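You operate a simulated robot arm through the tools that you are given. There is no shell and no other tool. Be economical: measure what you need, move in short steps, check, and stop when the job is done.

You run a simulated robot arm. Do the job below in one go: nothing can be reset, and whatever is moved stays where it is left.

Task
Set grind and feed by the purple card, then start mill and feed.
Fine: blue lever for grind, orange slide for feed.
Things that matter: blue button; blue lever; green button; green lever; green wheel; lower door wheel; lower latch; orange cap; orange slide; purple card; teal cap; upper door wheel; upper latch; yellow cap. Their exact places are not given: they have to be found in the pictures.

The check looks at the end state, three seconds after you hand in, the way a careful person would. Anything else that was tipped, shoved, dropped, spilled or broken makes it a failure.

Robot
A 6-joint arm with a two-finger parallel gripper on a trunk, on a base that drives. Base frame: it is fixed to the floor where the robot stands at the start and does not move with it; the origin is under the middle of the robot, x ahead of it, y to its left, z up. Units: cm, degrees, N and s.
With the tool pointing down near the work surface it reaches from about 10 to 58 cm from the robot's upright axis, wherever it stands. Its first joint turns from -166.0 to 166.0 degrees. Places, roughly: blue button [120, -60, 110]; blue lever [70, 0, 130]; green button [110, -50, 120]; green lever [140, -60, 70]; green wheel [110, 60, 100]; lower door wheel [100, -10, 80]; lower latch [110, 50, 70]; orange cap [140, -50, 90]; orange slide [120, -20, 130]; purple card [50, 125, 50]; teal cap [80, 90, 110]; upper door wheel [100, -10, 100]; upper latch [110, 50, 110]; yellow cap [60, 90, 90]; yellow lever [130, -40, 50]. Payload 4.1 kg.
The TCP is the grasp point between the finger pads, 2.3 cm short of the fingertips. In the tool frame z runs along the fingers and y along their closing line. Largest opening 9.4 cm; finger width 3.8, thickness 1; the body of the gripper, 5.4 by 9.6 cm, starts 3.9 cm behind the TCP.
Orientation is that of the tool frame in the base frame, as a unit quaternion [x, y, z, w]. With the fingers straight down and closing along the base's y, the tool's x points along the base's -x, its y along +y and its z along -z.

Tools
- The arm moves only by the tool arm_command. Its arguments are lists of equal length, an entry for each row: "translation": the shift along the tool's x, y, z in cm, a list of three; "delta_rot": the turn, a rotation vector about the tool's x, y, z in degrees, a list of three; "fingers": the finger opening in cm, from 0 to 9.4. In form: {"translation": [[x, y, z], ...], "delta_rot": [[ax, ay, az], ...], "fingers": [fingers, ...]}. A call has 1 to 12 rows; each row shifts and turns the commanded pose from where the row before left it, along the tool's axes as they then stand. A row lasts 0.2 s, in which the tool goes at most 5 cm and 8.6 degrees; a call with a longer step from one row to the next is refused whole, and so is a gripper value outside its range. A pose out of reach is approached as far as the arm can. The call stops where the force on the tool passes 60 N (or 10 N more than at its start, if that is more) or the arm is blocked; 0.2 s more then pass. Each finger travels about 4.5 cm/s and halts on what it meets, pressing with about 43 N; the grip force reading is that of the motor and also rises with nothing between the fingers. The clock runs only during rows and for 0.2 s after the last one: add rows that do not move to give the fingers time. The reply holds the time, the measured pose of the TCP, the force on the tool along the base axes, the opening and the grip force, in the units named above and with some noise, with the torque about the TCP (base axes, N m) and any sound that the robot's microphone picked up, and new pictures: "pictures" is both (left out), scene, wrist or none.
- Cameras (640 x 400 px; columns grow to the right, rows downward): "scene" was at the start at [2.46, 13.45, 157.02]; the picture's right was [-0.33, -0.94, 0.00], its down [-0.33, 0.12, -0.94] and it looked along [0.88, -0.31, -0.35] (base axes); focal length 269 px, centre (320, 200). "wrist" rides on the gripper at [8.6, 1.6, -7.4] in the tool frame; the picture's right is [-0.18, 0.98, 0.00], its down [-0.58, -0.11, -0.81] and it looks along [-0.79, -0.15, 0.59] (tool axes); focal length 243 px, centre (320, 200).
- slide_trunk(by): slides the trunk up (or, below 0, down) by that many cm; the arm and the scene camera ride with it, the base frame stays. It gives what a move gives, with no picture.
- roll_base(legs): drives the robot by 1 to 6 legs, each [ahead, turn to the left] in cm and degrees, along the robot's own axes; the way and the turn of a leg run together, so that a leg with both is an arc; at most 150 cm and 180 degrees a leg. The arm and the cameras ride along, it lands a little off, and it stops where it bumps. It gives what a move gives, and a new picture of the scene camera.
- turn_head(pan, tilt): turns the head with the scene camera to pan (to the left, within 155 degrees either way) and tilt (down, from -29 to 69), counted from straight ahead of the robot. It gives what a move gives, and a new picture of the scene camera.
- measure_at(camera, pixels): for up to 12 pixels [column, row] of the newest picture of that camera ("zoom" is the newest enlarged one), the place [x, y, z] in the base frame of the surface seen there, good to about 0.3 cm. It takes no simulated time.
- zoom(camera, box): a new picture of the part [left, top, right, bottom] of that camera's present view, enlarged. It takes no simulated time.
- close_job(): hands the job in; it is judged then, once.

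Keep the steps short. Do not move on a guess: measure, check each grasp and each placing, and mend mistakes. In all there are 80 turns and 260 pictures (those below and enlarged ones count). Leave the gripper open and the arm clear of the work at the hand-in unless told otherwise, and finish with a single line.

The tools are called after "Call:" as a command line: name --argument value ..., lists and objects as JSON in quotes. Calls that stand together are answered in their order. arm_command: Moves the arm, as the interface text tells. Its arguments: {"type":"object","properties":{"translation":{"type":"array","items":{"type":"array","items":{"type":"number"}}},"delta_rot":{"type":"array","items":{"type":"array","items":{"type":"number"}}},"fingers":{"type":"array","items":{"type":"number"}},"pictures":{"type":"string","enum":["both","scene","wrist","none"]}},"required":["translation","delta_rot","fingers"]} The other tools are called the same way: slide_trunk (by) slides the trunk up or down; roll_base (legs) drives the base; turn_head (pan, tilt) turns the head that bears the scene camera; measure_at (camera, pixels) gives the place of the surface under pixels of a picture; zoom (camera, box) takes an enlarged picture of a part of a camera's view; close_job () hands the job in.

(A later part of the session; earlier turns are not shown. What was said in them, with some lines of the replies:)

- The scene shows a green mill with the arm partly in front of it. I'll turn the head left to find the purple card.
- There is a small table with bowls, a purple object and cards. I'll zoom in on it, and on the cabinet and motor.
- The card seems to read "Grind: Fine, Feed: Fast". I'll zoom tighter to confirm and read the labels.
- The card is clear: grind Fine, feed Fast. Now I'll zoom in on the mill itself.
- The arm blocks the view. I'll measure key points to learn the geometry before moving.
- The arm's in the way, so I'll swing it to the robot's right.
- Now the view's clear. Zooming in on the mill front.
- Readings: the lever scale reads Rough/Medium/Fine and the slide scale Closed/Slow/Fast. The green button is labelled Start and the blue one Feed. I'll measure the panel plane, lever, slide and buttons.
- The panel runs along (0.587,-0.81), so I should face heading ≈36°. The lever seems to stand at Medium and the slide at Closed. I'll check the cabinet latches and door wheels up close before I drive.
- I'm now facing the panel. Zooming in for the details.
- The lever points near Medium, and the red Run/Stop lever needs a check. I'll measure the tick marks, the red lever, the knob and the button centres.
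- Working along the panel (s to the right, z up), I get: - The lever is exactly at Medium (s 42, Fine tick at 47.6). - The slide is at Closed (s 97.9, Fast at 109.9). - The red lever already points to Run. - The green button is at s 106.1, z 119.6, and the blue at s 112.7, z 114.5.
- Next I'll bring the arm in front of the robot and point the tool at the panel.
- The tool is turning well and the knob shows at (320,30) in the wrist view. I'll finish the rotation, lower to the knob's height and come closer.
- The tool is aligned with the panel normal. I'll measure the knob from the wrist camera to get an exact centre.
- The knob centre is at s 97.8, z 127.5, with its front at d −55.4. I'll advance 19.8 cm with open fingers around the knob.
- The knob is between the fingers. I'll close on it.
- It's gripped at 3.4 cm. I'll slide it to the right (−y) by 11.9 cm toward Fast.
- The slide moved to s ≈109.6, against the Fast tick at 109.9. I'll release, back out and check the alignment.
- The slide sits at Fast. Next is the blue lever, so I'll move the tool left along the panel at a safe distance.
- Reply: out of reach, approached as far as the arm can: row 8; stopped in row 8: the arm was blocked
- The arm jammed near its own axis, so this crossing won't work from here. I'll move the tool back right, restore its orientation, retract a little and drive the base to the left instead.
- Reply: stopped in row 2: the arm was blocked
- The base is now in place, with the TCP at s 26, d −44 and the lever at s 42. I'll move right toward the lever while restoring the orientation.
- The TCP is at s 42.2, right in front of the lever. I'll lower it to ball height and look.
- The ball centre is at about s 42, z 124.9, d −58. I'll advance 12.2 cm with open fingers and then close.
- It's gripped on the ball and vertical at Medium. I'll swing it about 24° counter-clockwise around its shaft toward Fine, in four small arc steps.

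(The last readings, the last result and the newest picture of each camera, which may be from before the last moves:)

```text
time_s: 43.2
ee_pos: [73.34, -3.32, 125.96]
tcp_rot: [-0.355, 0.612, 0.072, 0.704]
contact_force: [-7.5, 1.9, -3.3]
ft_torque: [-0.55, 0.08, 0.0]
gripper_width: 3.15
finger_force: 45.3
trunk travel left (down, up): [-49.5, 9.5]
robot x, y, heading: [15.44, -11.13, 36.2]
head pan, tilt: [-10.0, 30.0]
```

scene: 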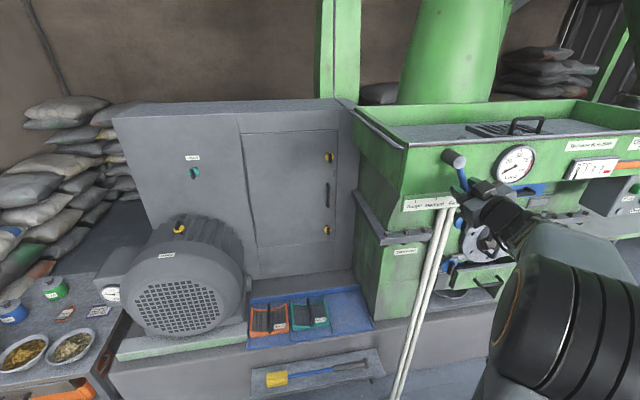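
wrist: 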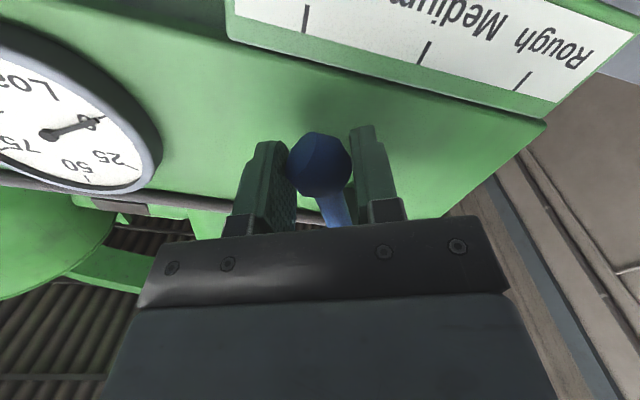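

The ball moved to s 45.7, z 126, which is about 23°. I'll release, back off straight and check it.

Call:
arm_command --translation '[[0, 0, 0], [0, 0, 0], [0, 0, -4], [0, 0, -4], [0, 0, -4]]' --delta_rot '[[0, 0, 0], [0, 0, 0], [0, 0, 0], [0, 0, 8], [0, 0, 8]]' --fingers '[6, 6, 6, 6, 6]'

Call:
zoom --camera "scene" --box '[390, 140, 490, 220]'

Call:
zoom --camera "wrist" --box '[200, 0, 500, 180]'

```text
time_s: 44.4
ee_pos: [63.82, -10.46, 125.87]
tcp_rot: [-0.264, 0.656, 0.172, 0.686]
contact_force: [0.5, -0.2, 0.0]
ft_torque: [0.01, -0.02, -0.03]
gripper_width: 5.99
finger_force: 0.1
trunk travel left (down, up): [-49.5, 9.5]
robot x, y, heading: [15.35, -10.8, 36.1]
head pan, tilt: [-10.0, 30.0]
```

scene: 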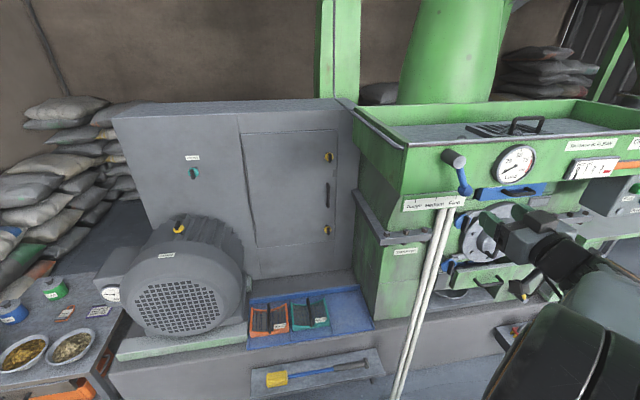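
wrist: 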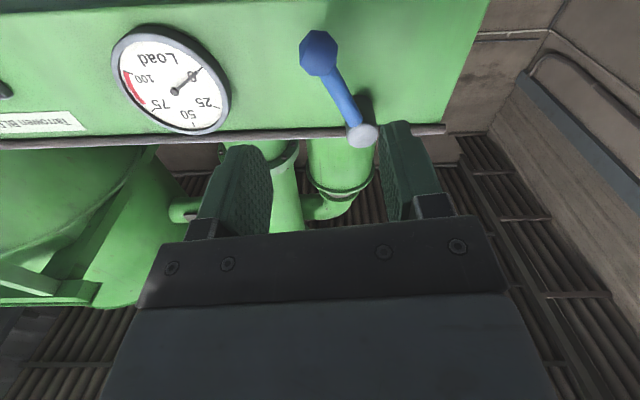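

```text
5.00 times, centred on (440, 180) of scene
```

zoom: 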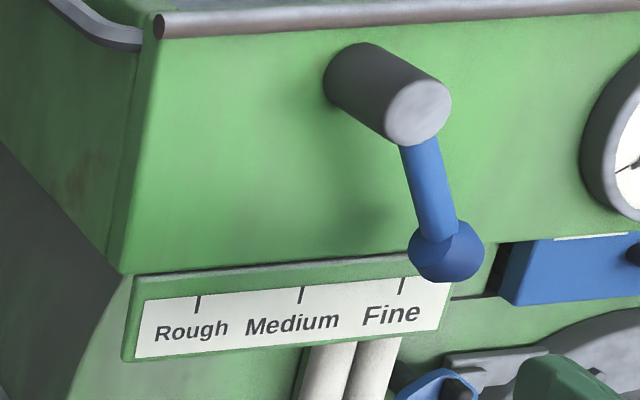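

```text
2.13 times, centred on (350, 90) of wrist
```

zoom: 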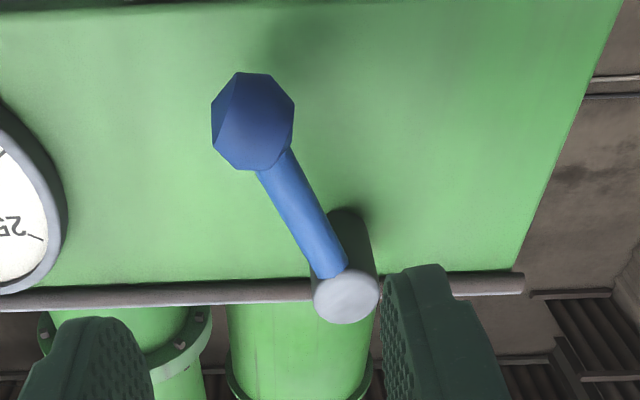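

The lever stays over. I'll measure the ball and shaft to get the exact angle.

Call:
measure_at --camera "scene" --pixels '[[465, 190], [462, 190], [468, 190], [459, 162], [461, 178]]'

Call:
measure_at --camera "wrist" --pixels '[[319, 55], [310, 55], [330, 55], [363, 134], [340, 95]]'

```text
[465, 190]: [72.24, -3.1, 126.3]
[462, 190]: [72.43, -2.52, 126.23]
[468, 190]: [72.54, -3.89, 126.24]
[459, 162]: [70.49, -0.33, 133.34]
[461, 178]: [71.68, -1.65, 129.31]
```

```text
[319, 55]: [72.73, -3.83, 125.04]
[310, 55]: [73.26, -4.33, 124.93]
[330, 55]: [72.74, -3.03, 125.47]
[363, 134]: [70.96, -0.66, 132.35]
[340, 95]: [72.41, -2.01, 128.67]
```

The lever is at ≈23.7°, which matches the Fine tick at 23.8°. I'll straighten the tool, close the fingers for pressing and drive right toward the buttons.

Call:
arm_command --translation '[[0, 0, 0], [0, 0, 0], [0, 0, 0]]' --delta_rot '[[0, 0, 8], [0, 0, 0], [0, 0, 0]]' --fingers '[0, 0, 0]' --pictures "none"

Call:
roll_base --legs '[[0, -90], [68, 0], [0, 90]]'

```text
time_s: 45.2
ee_pos: [63.84, -10.42, 125.84]
tcp_rot: [-0.218, 0.672, 0.217, 0.673]
contact_force: [-0.2, 0.0, 0.2]
ft_torque: [0.0, 0.02, 0.01]
gripper_width: 0.01
finger_force: 10.9
trunk travel left (down, up): [-49.5, 9.5]
robot x, y, heading: [15.29, -11.04, 36.1]
head pan, tilt: [-10.0, 30.0]
```

```text
time_s: 56.6
ee_pos: [104.1, -65.33, 125.85]
tcp_rot: [-0.219, 0.672, 0.218, 0.673]
contact_force: [0.9, -0.4, 0.2]
ft_torque: [0.0, -0.01, 0.02]
gripper_width: 0.02
finger_force: 42.7
trunk travel left (down, up): [-49.5, 9.5]
robot x, y, heading: [55.8, -66.41, 36.3]
head pan, tilt: [-10.0, 30.0]
```

scene: 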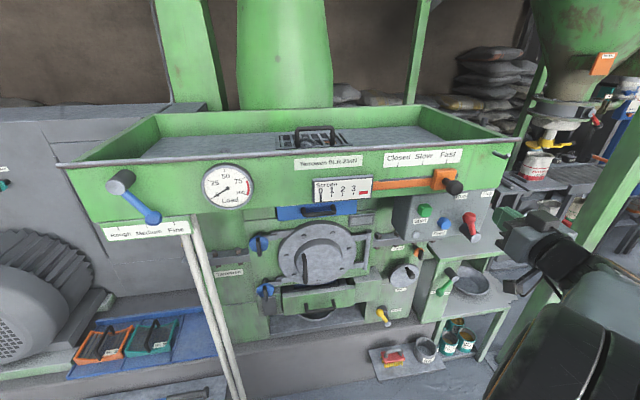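

I'll re-measure the buttons and neighbouring parts from here.

Call:
zoom --camera "scene" --box '[370, 140, 520, 260]'

Call:
measure_at --camera "scene" --pixels '[[425, 210], [421, 210], [428, 210], [425, 205], [425, 215], [445, 223], [441, 223], [449, 223], [445, 218], [445, 228], [452, 187], [470, 218]]'

```text
3.33 times, centred on (445, 200) of scene
```

zoom: 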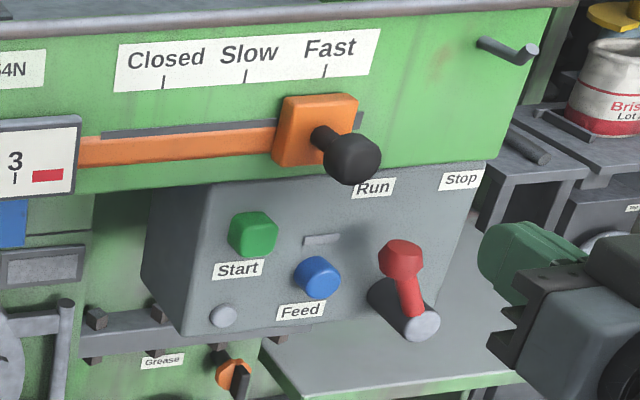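

```text
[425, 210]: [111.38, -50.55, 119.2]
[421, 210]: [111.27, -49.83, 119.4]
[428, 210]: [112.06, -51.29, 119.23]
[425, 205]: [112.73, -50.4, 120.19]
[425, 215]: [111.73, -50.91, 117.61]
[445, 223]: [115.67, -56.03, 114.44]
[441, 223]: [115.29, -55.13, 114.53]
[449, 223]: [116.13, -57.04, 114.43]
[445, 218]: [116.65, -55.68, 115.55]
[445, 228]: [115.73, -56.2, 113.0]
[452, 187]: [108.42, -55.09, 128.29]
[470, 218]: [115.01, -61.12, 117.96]
```

Green is at s 106.4, z 118.9; blue is at s 113.2, z 114.3. I'll line up with green first.

Call:
arm_command --translation '[[3.5, 3.3, 0], [3.4, 3.3, 0], [0, 1.0, 4], [0, 0, 4], [0, 0, 3]]' --delta_rot '[[0, 0, 0], [0, 0, 0], [0, 0, 0], [0, 0, 0], [0, 0, 0]]' --fingers '[0, 0, 0, 0, 0]'

```text
time_s: 57.8
ee_pos: [108.52, -52.62, 118.81]
tcp_rot: [-0.219, 0.672, 0.218, 0.672]
contact_force: [0.1, -0.3, 0.1]
ft_torque: [-0.01, -0.01, -0.05]
gripper_width: 0.0
finger_force: 42.5
trunk travel left (down, up): [-49.5, 9.5]
robot x, y, heading: [55.55, -66.39, 36.5]
head pan, tilt: [-10.0, 30.0]
```

scene: 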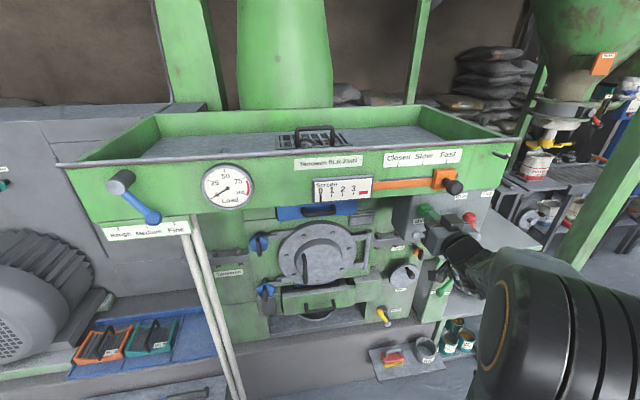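
wrist: 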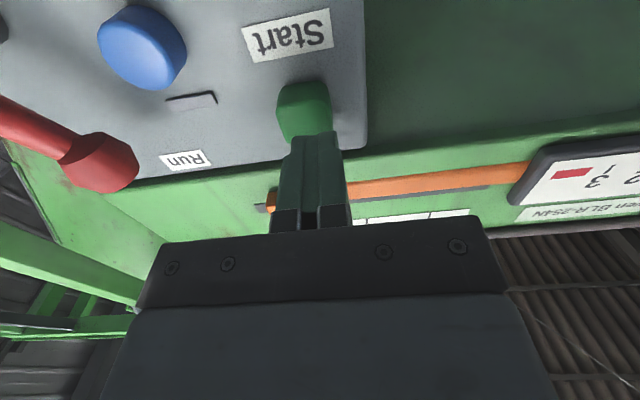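

The fingertip is right before the green button, about 1.3 cm short. I'll press in small steps.

Call:
arm_command --translation '[[0, 0, 0.6], [0, 0, 0.5], [0, 0, 0.4], [0, 0, 0.3], [0, 0, 0.3]]' --delta_rot '[[0, 0, 0], [0, 0, 0], [0, 0, 0], [0, 0, 0], [0, 0, 0]]' --fingers '[0, 0, 0, 0, 0]' --pictures "wrist"

```text
time_s: 59.0
ee_pos: [110.31, -51.43, 118.96]
tcp_rot: [-0.22, 0.672, 0.219, 0.672]
contact_force: [-1.8, -2.7, -0.7]
ft_torque: [-0.04, 0.03, -0.03]
gripper_width: 0.01
finger_force: 42.7
trunk travel left (down, up): [-49.5, 9.5]
robot x, y, heading: [55.65, -66.24, 36.0]
head pan, tilt: [-10.0, 30.0]
```

wrist: 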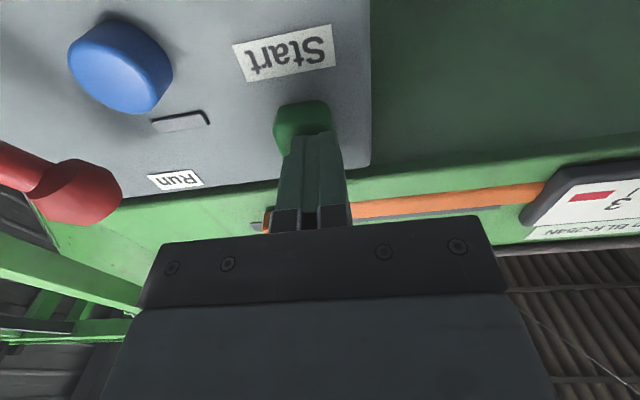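

Light contact of about 3 N and no click yet, so I'll press further.

Call:
arm_command --translation '[[0, 0, 0.3], [0, 0, 0.3], [0, 0, 0.3], [0, 0, 0.2]]' --delta_rot '[[0, 0, 0], [0, 0, 0], [0, 0, 0], [0, 0, 0]]' --fingers '[0, 0, 0, 0]' --pictures "wrist"

```text
time_s: 60.0
ee_pos: [111.23, -50.95, 119.0]
tcp_rot: [-0.219, 0.672, 0.218, 0.672]
contact_force: [-3.5, -5.8, -6.3]
ft_torque: [-0.1, 0.16, -0.1]
gripper_width: 0.01
finger_force: 42.2
trunk travel left (down, up): [-49.5, 9.5]
robot x, y, heading: [55.13, -65.7, 36.6]
head pan, tilt: [-10.0, 30.0]
heard: click
```

wrist: 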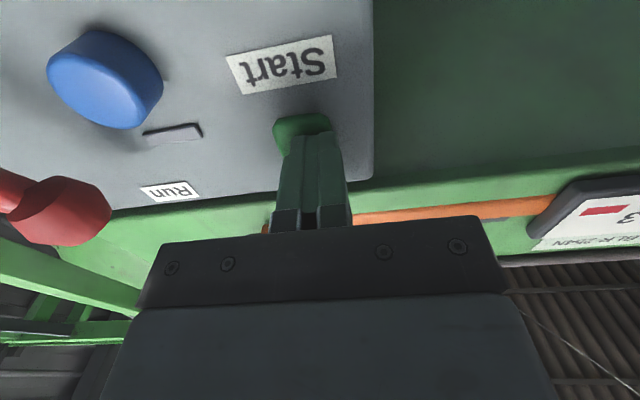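

It clicked. I'll back out and see whether the mill runs.

Call:
arm_command --translation '[[0, 0, -3], [0, 0, -4], [0, 0, -4], [0, 0, 0], [0, 0, 0]]' --delta_rot '[[0, 0, 0], [0, 0, 0], [0, 0, 0], [0, 0, 0], [0, 0, 0]]' --fingers '[0, 0, 0, 0, 0]'

Call:
zoom --camera "scene" --box '[180, 140, 520, 330]'

```text
time_s: 61.2
ee_pos: [102.2, -56.95, 118.9]
tcp_rot: [-0.219, 0.672, 0.219, 0.672]
contact_force: [0.6, -0.5, -0.1]
ft_torque: [-0.01, -0.01, 0.03]
gripper_width: 0.0
finger_force: 42.7
trunk travel left (down, up): [-49.5, 9.5]
robot x, y, heading: [55.55, -65.89, 36.6]
head pan, tilt: [-10.0, 30.0]
```

scene: 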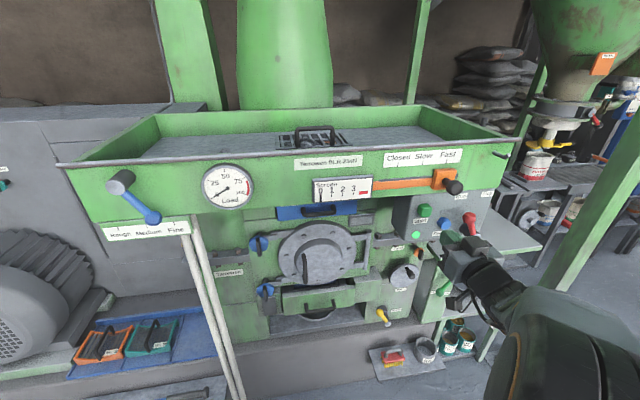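
wrist: 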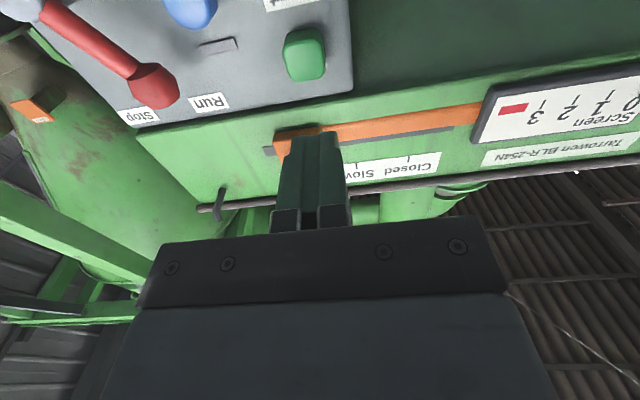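

```text
1.88 times, centred on (350, 235) of scene
```

zoom: 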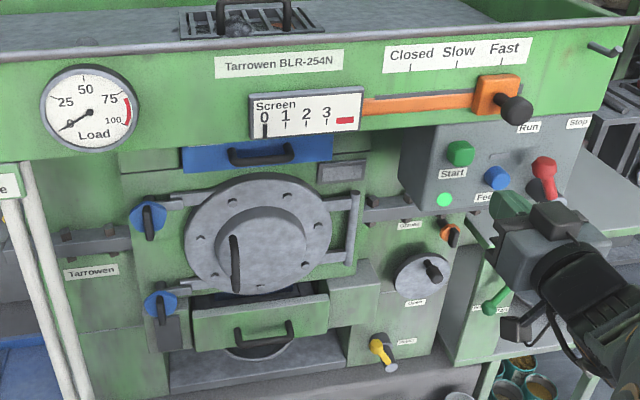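

The lamp below Start is now lit green. Next, move to the blue Feed button at s 113.2, z 114.3 and approach.

Call:
arm_command --translation '[[2.3, -3.6, 0], [2.3, -3.5, 0], [0, 0, 4], [0, 0, 3.5]]' --delta_rot '[[0, 0, 0], [0, 0, 0], [0, 0, 0], [0, 0, 0]]' --fingers '[0, 0, 0, 0]'

```text
time_s: 62.2
ee_pos: [112.4, -58.51, 114.47]
tcp_rot: [-0.22, 0.672, 0.217, 0.673]
contact_force: [0.6, 0.8, 0.6]
ft_torque: [-0.02, -0.02, -0.01]
gripper_width: 0.01
finger_force: 42.6
trunk travel left (down, up): [-49.5, 9.5]
robot x, y, heading: [55.86, -66.05, 36.3]
head pan, tilt: [-10.0, 30.0]
```

scene: 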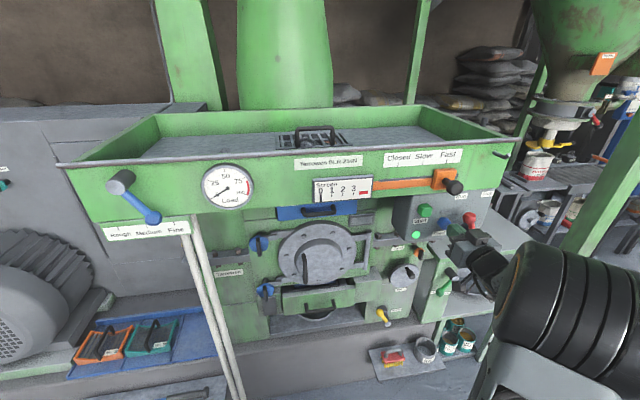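
wrist: 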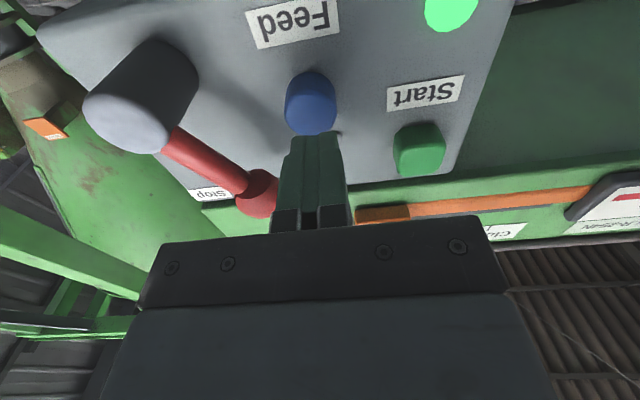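

The tip is in front of the blue button. The red knob is close on its right, so I'll shift 0.5 cm left and press in small steps.

Call:
arm_command --translation '[[0, 0.5, 0], [0, 0, 0.8], [0, 0, 0.8], [0, 0, 0.5], [0, 0, 0.4], [0, 0, 0.3], [0, 0, 0.3]]' --delta_rot '[[0, 0, 0], [0, 0, 0], [0, 0, 0], [0, 0, 0], [0, 0, 0], [0, 0, 0], [0, 0, 0]]' --fingers '[0, 0, 0, 0, 0, 0, 0]' --pictures "wrist"

```text
time_s: 63.8
ee_pos: [114.67, -56.41, 114.5]
tcp_rot: [-0.22, 0.672, 0.218, 0.673]
contact_force: [-4.8, -1.5, 0.9]
ft_torque: [0.01, -0.01, 0.02]
gripper_width: 0.0
finger_force: 42.4
trunk travel left (down, up): [-49.5, 9.5]
robot x, y, heading: [55.5, -66.05, 36.3]
head pan, tilt: [-10.0, 30.0]
heard: click
```

wrist: 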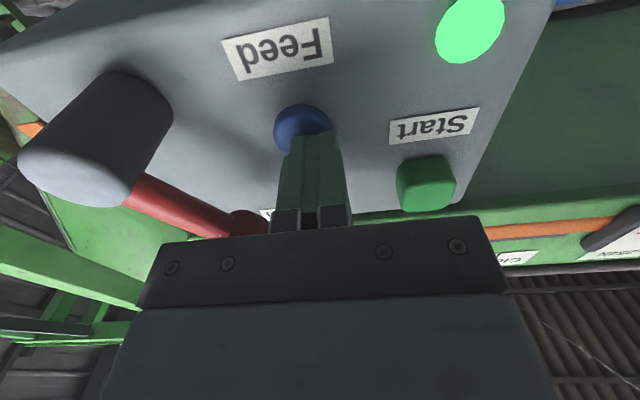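

It clicked. I'll back out and check.

Call:
arm_command --translation '[[0, 0, -3], [0, 0, -4], [0, 0, -4], [0, 0, -4], [0, 0, 0]]' --delta_rot '[[0, 0, 0], [0, 0, 0], [0, 0, 0], [0, 0, 0], [0, 0, 0]]' --fingers '[0, 0, 4, 6, 6]'

Call:
zoom --camera "scene" --box '[180, 140, 520, 330]'

Call:
zoom --camera "wrist" --box '[0, 0, 640, 240]'

```text
time_s: 65.0
ee_pos: [102.42, -65.25, 114.51]
tcp_rot: [-0.22, 0.672, 0.219, 0.673]
contact_force: [-0.4, -0.2, -0.7]
ft_torque: [-0.01, -0.01, 0.02]
gripper_width: 6.0
finger_force: 0.0
trunk travel left (down, up): [-49.5, 9.5]
robot x, y, heading: [55.25, -66.0, 36.4]
head pan, tilt: [-10.0, 30.0]
```

scene: 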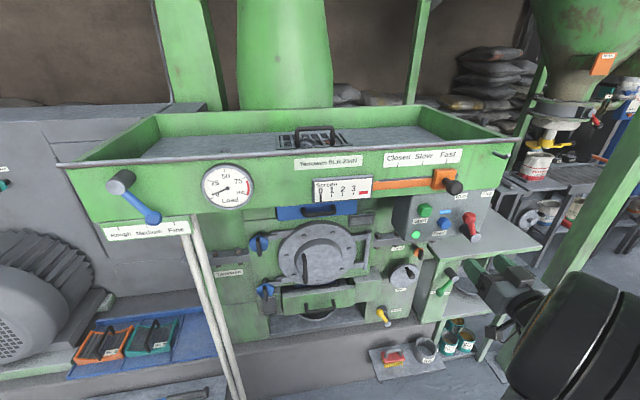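
wrist: 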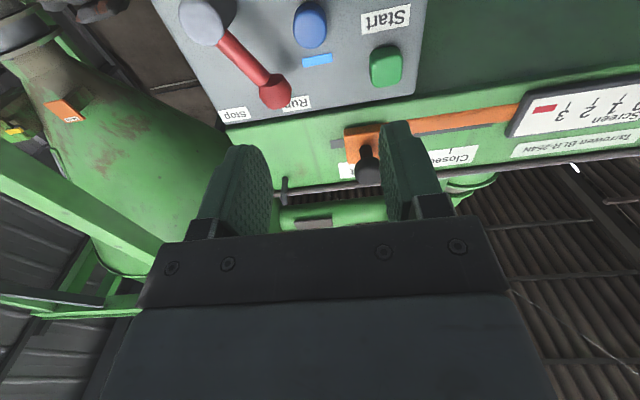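

```text
1.88 times, centred on (350, 235) of scene
```

zoom: 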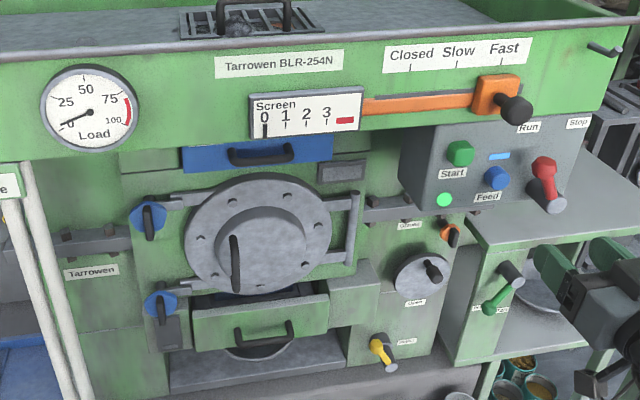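

```text
1.00 times, centred on (320, 120) of wrist (not enlarged: the box is as wide or as high as the picture)
```

zoom: 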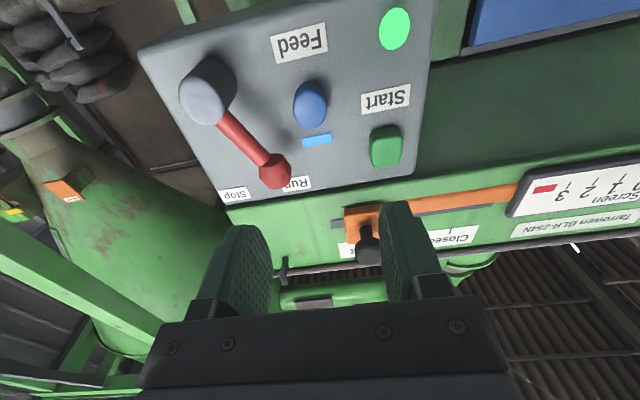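

Both lamps are lit, the green run lamp and the blue feed lamp. I'll wait a few seconds to see whether it stays stable, and open the gripper fully.

Call:
arm_command --translation '[[0, 0, -3], [0, 0, 0], [0, 0, 0], [0, 0, 0], [0, 0, 0], [0, 0, 0], [0, 0, 0], [0, 0, 0], [0, 0, 0], [0, 0, 0], [0, 0, 0], [0, 0, 0]]' --delta_rot '[[0, 0, 0], [0, 0, 0], [0, 0, 0], [0, 0, 0], [0, 0, 0], [0, 0, 0], [0, 0, 0], [0, 0, 0], [0, 0, 0], [0, 0, 0], [0, 0, 0], [0, 0, 0]]' --fingers '[9, 9, 9, 9, 9, 9, 9, 9, 9, 9, 9, 9]' --pictures "scene"

Call:
zoom --camera "scene" --box '[90, 130, 520, 330]'

Call:
zoom --camera "scene" --box '[195, 155, 265, 215]'

```text
time_s: 67.6
ee_pos: [100.27, -67.0, 114.43]
tcp_rot: [-0.221, 0.672, 0.219, 0.672]
contact_force: [-0.1, -0.4, -0.8]
ft_torque: [-0.03, 0.05, -0.01]
gripper_width: 8.97
finger_force: 0.0
trunk travel left (down, up): [-49.5, 9.5]
robot x, y, heading: [55.99, -66.48, 36.3]
head pan, tilt: [-10.0, 30.0]
```

scene: 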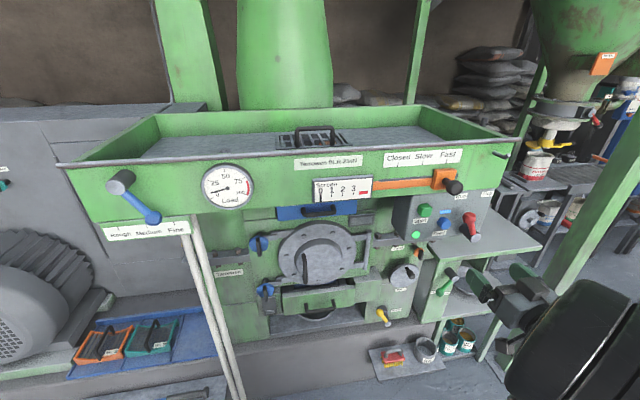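

```text
1.49 times, centred on (305, 230) of scene
```

zoom: 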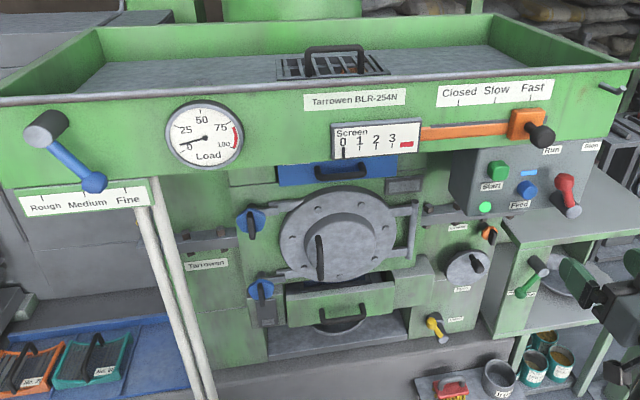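

```text
6.67 times, centred on (230, 185) of scene
```

zoom: 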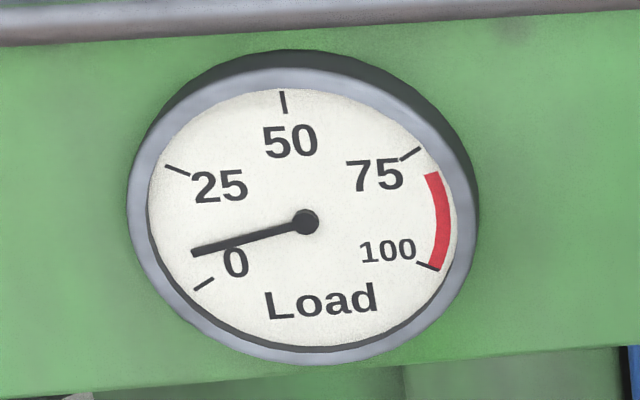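

Load is rising gently, about 10 of 100. I'll watch it a little longer.

Call:
arm_command --translation '[[0, 0, 0], [0, 0, 0], [0, 0, 0], [0, 0, 0], [0, 0, 0], [0, 0, 0], [0, 0, 0], [0, 0, 0], [0, 0, 0], [0, 0, 0], [0, 0, 0], [0, 0, 0]]' --delta_rot '[[0, 0, 0], [0, 0, 0], [0, 0, 0], [0, 0, 0], [0, 0, 0], [0, 0, 0], [0, 0, 0], [0, 0, 0], [0, 0, 0], [0, 0, 0], [0, 0, 0], [0, 0, 0]]' --fingers '[9, 9, 9, 9, 9, 9, 9, 9, 9, 9, 9, 9]' --pictures "none"

Call:
arm_command --translation '[[0, 0, 0], [0, 0, 0], [0, 0, 0], [0, 0, 0], [0, 0, 0], [0, 0, 0], [0, 0, 0], [0, 0, 0], [0, 0, 0], [0, 0, 0], [0, 0, 0], [0, 0, 0]]' --delta_rot '[[0, 0, 0], [0, 0, 0], [0, 0, 0], [0, 0, 0], [0, 0, 0], [0, 0, 0], [0, 0, 0], [0, 0, 0], [0, 0, 0], [0, 0, 0], [0, 0, 0], [0, 0, 0]]' --fingers '[9, 9, 9, 9, 9, 9, 9, 9, 9, 9, 9, 9]' --pictures "scene"

Call:
zoom --camera "scene" --box '[180, 150, 480, 330]'

```text
time_s: 70.2
ee_pos: [100.23, -67.02, 114.51]
tcp_rot: [-0.22, 0.672, 0.219, 0.673]
contact_force: [0.6, 0.1, 0.7]
ft_torque: [0.02, -0.03, 0.01]
gripper_width: 8.98
finger_force: 0.0
trunk travel left (down, up): [-49.5, 9.5]
robot x, y, heading: [55.78, -66.26, 36.2]
head pan, tilt: [-10.0, 30.0]
```

```text
time_s: 72.8
ee_pos: [100.31, -67.05, 114.49]
tcp_rot: [-0.22, 0.672, 0.218, 0.673]
contact_force: [0.4, 0.0, 0.5]
ft_torque: [0.02, -0.02, -0.02]
gripper_width: 8.99
finger_force: 0.1
trunk travel left (down, up): [-49.5, 9.5]
robot x, y, heading: [55.71, -66.04, 36.1]
head pan, tilt: [-10.0, 30.0]
```

scene: 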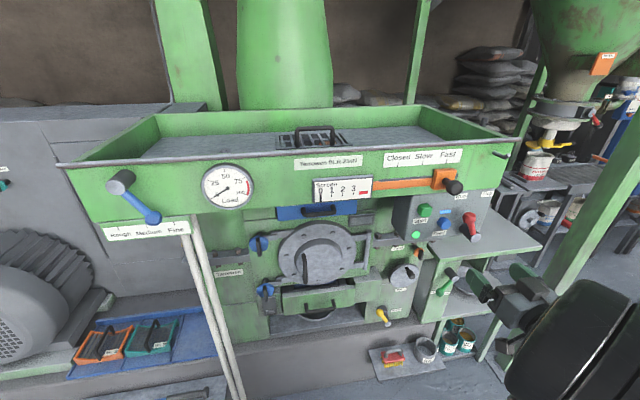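

```text
2.13 times, centred on (330, 240) of scene
```

zoom: 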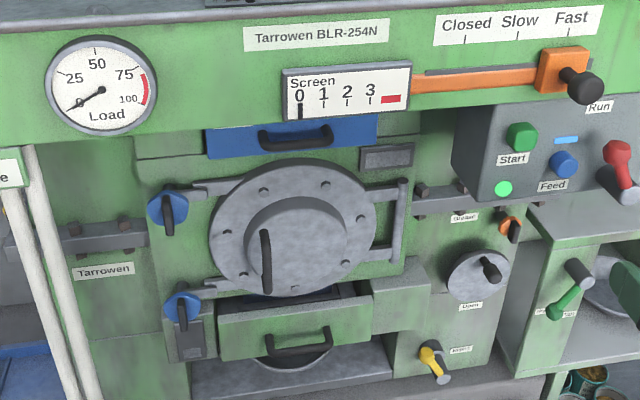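

The lamps are still lit but the load has dropped to 0. I'll look closer at the gauge, the slide and the other controls' labels.

Call:
zoom --camera "scene" --box '[195, 155, 265, 215]'

Call:
zoom --camera "scene" --box '[370, 235, 470, 335]'

Call:
zoom --camera "scene" --box '[380, 140, 500, 245]'

```text
6.67 times, centred on (230, 185) of scene
```

zoom: 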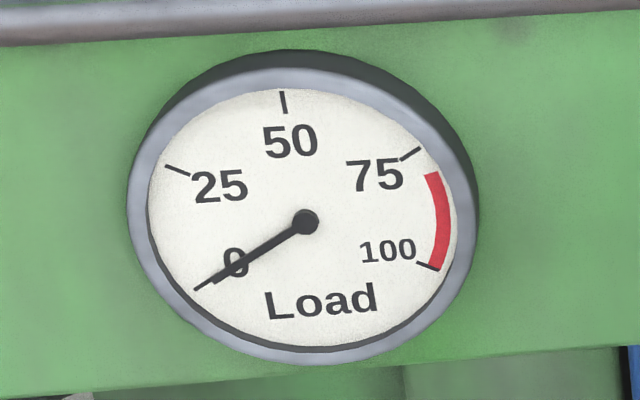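

```text
4.00 times, centred on (420, 285) of scene
```

zoom: 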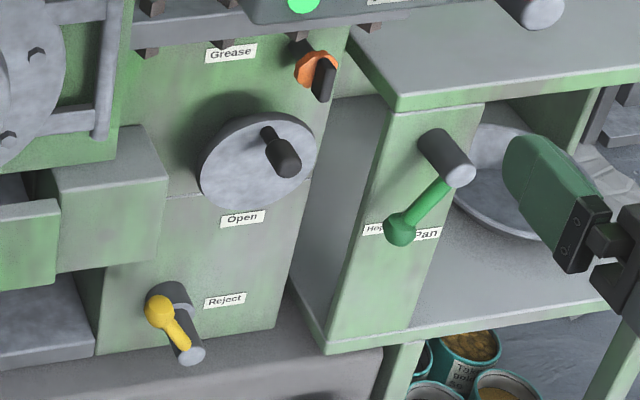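

```text
3.81 times, centred on (440, 192) of scene
```

zoom: 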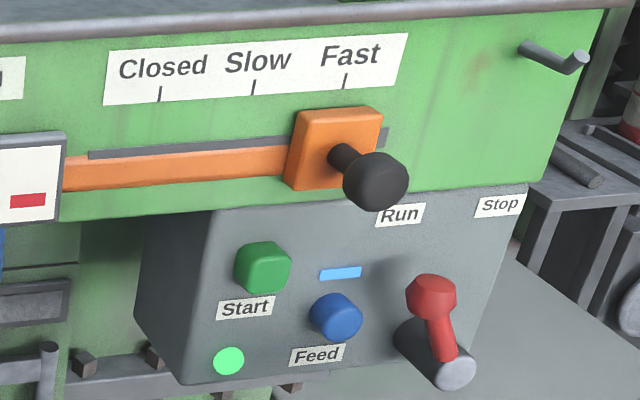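

The slide is at Fast, the lever is at Fine, both lamps are lit and nothing else has moved. The gripper is open and clear, so I'm handing in.

Call:
close_job

```text
The job is handed in.
```

Grind is set to Fine and feed to Fast as the purple card says, and both the mill and the feed were started with their lamps lit; the load gauge rose to about 10 and was back at 0 when I handed in.
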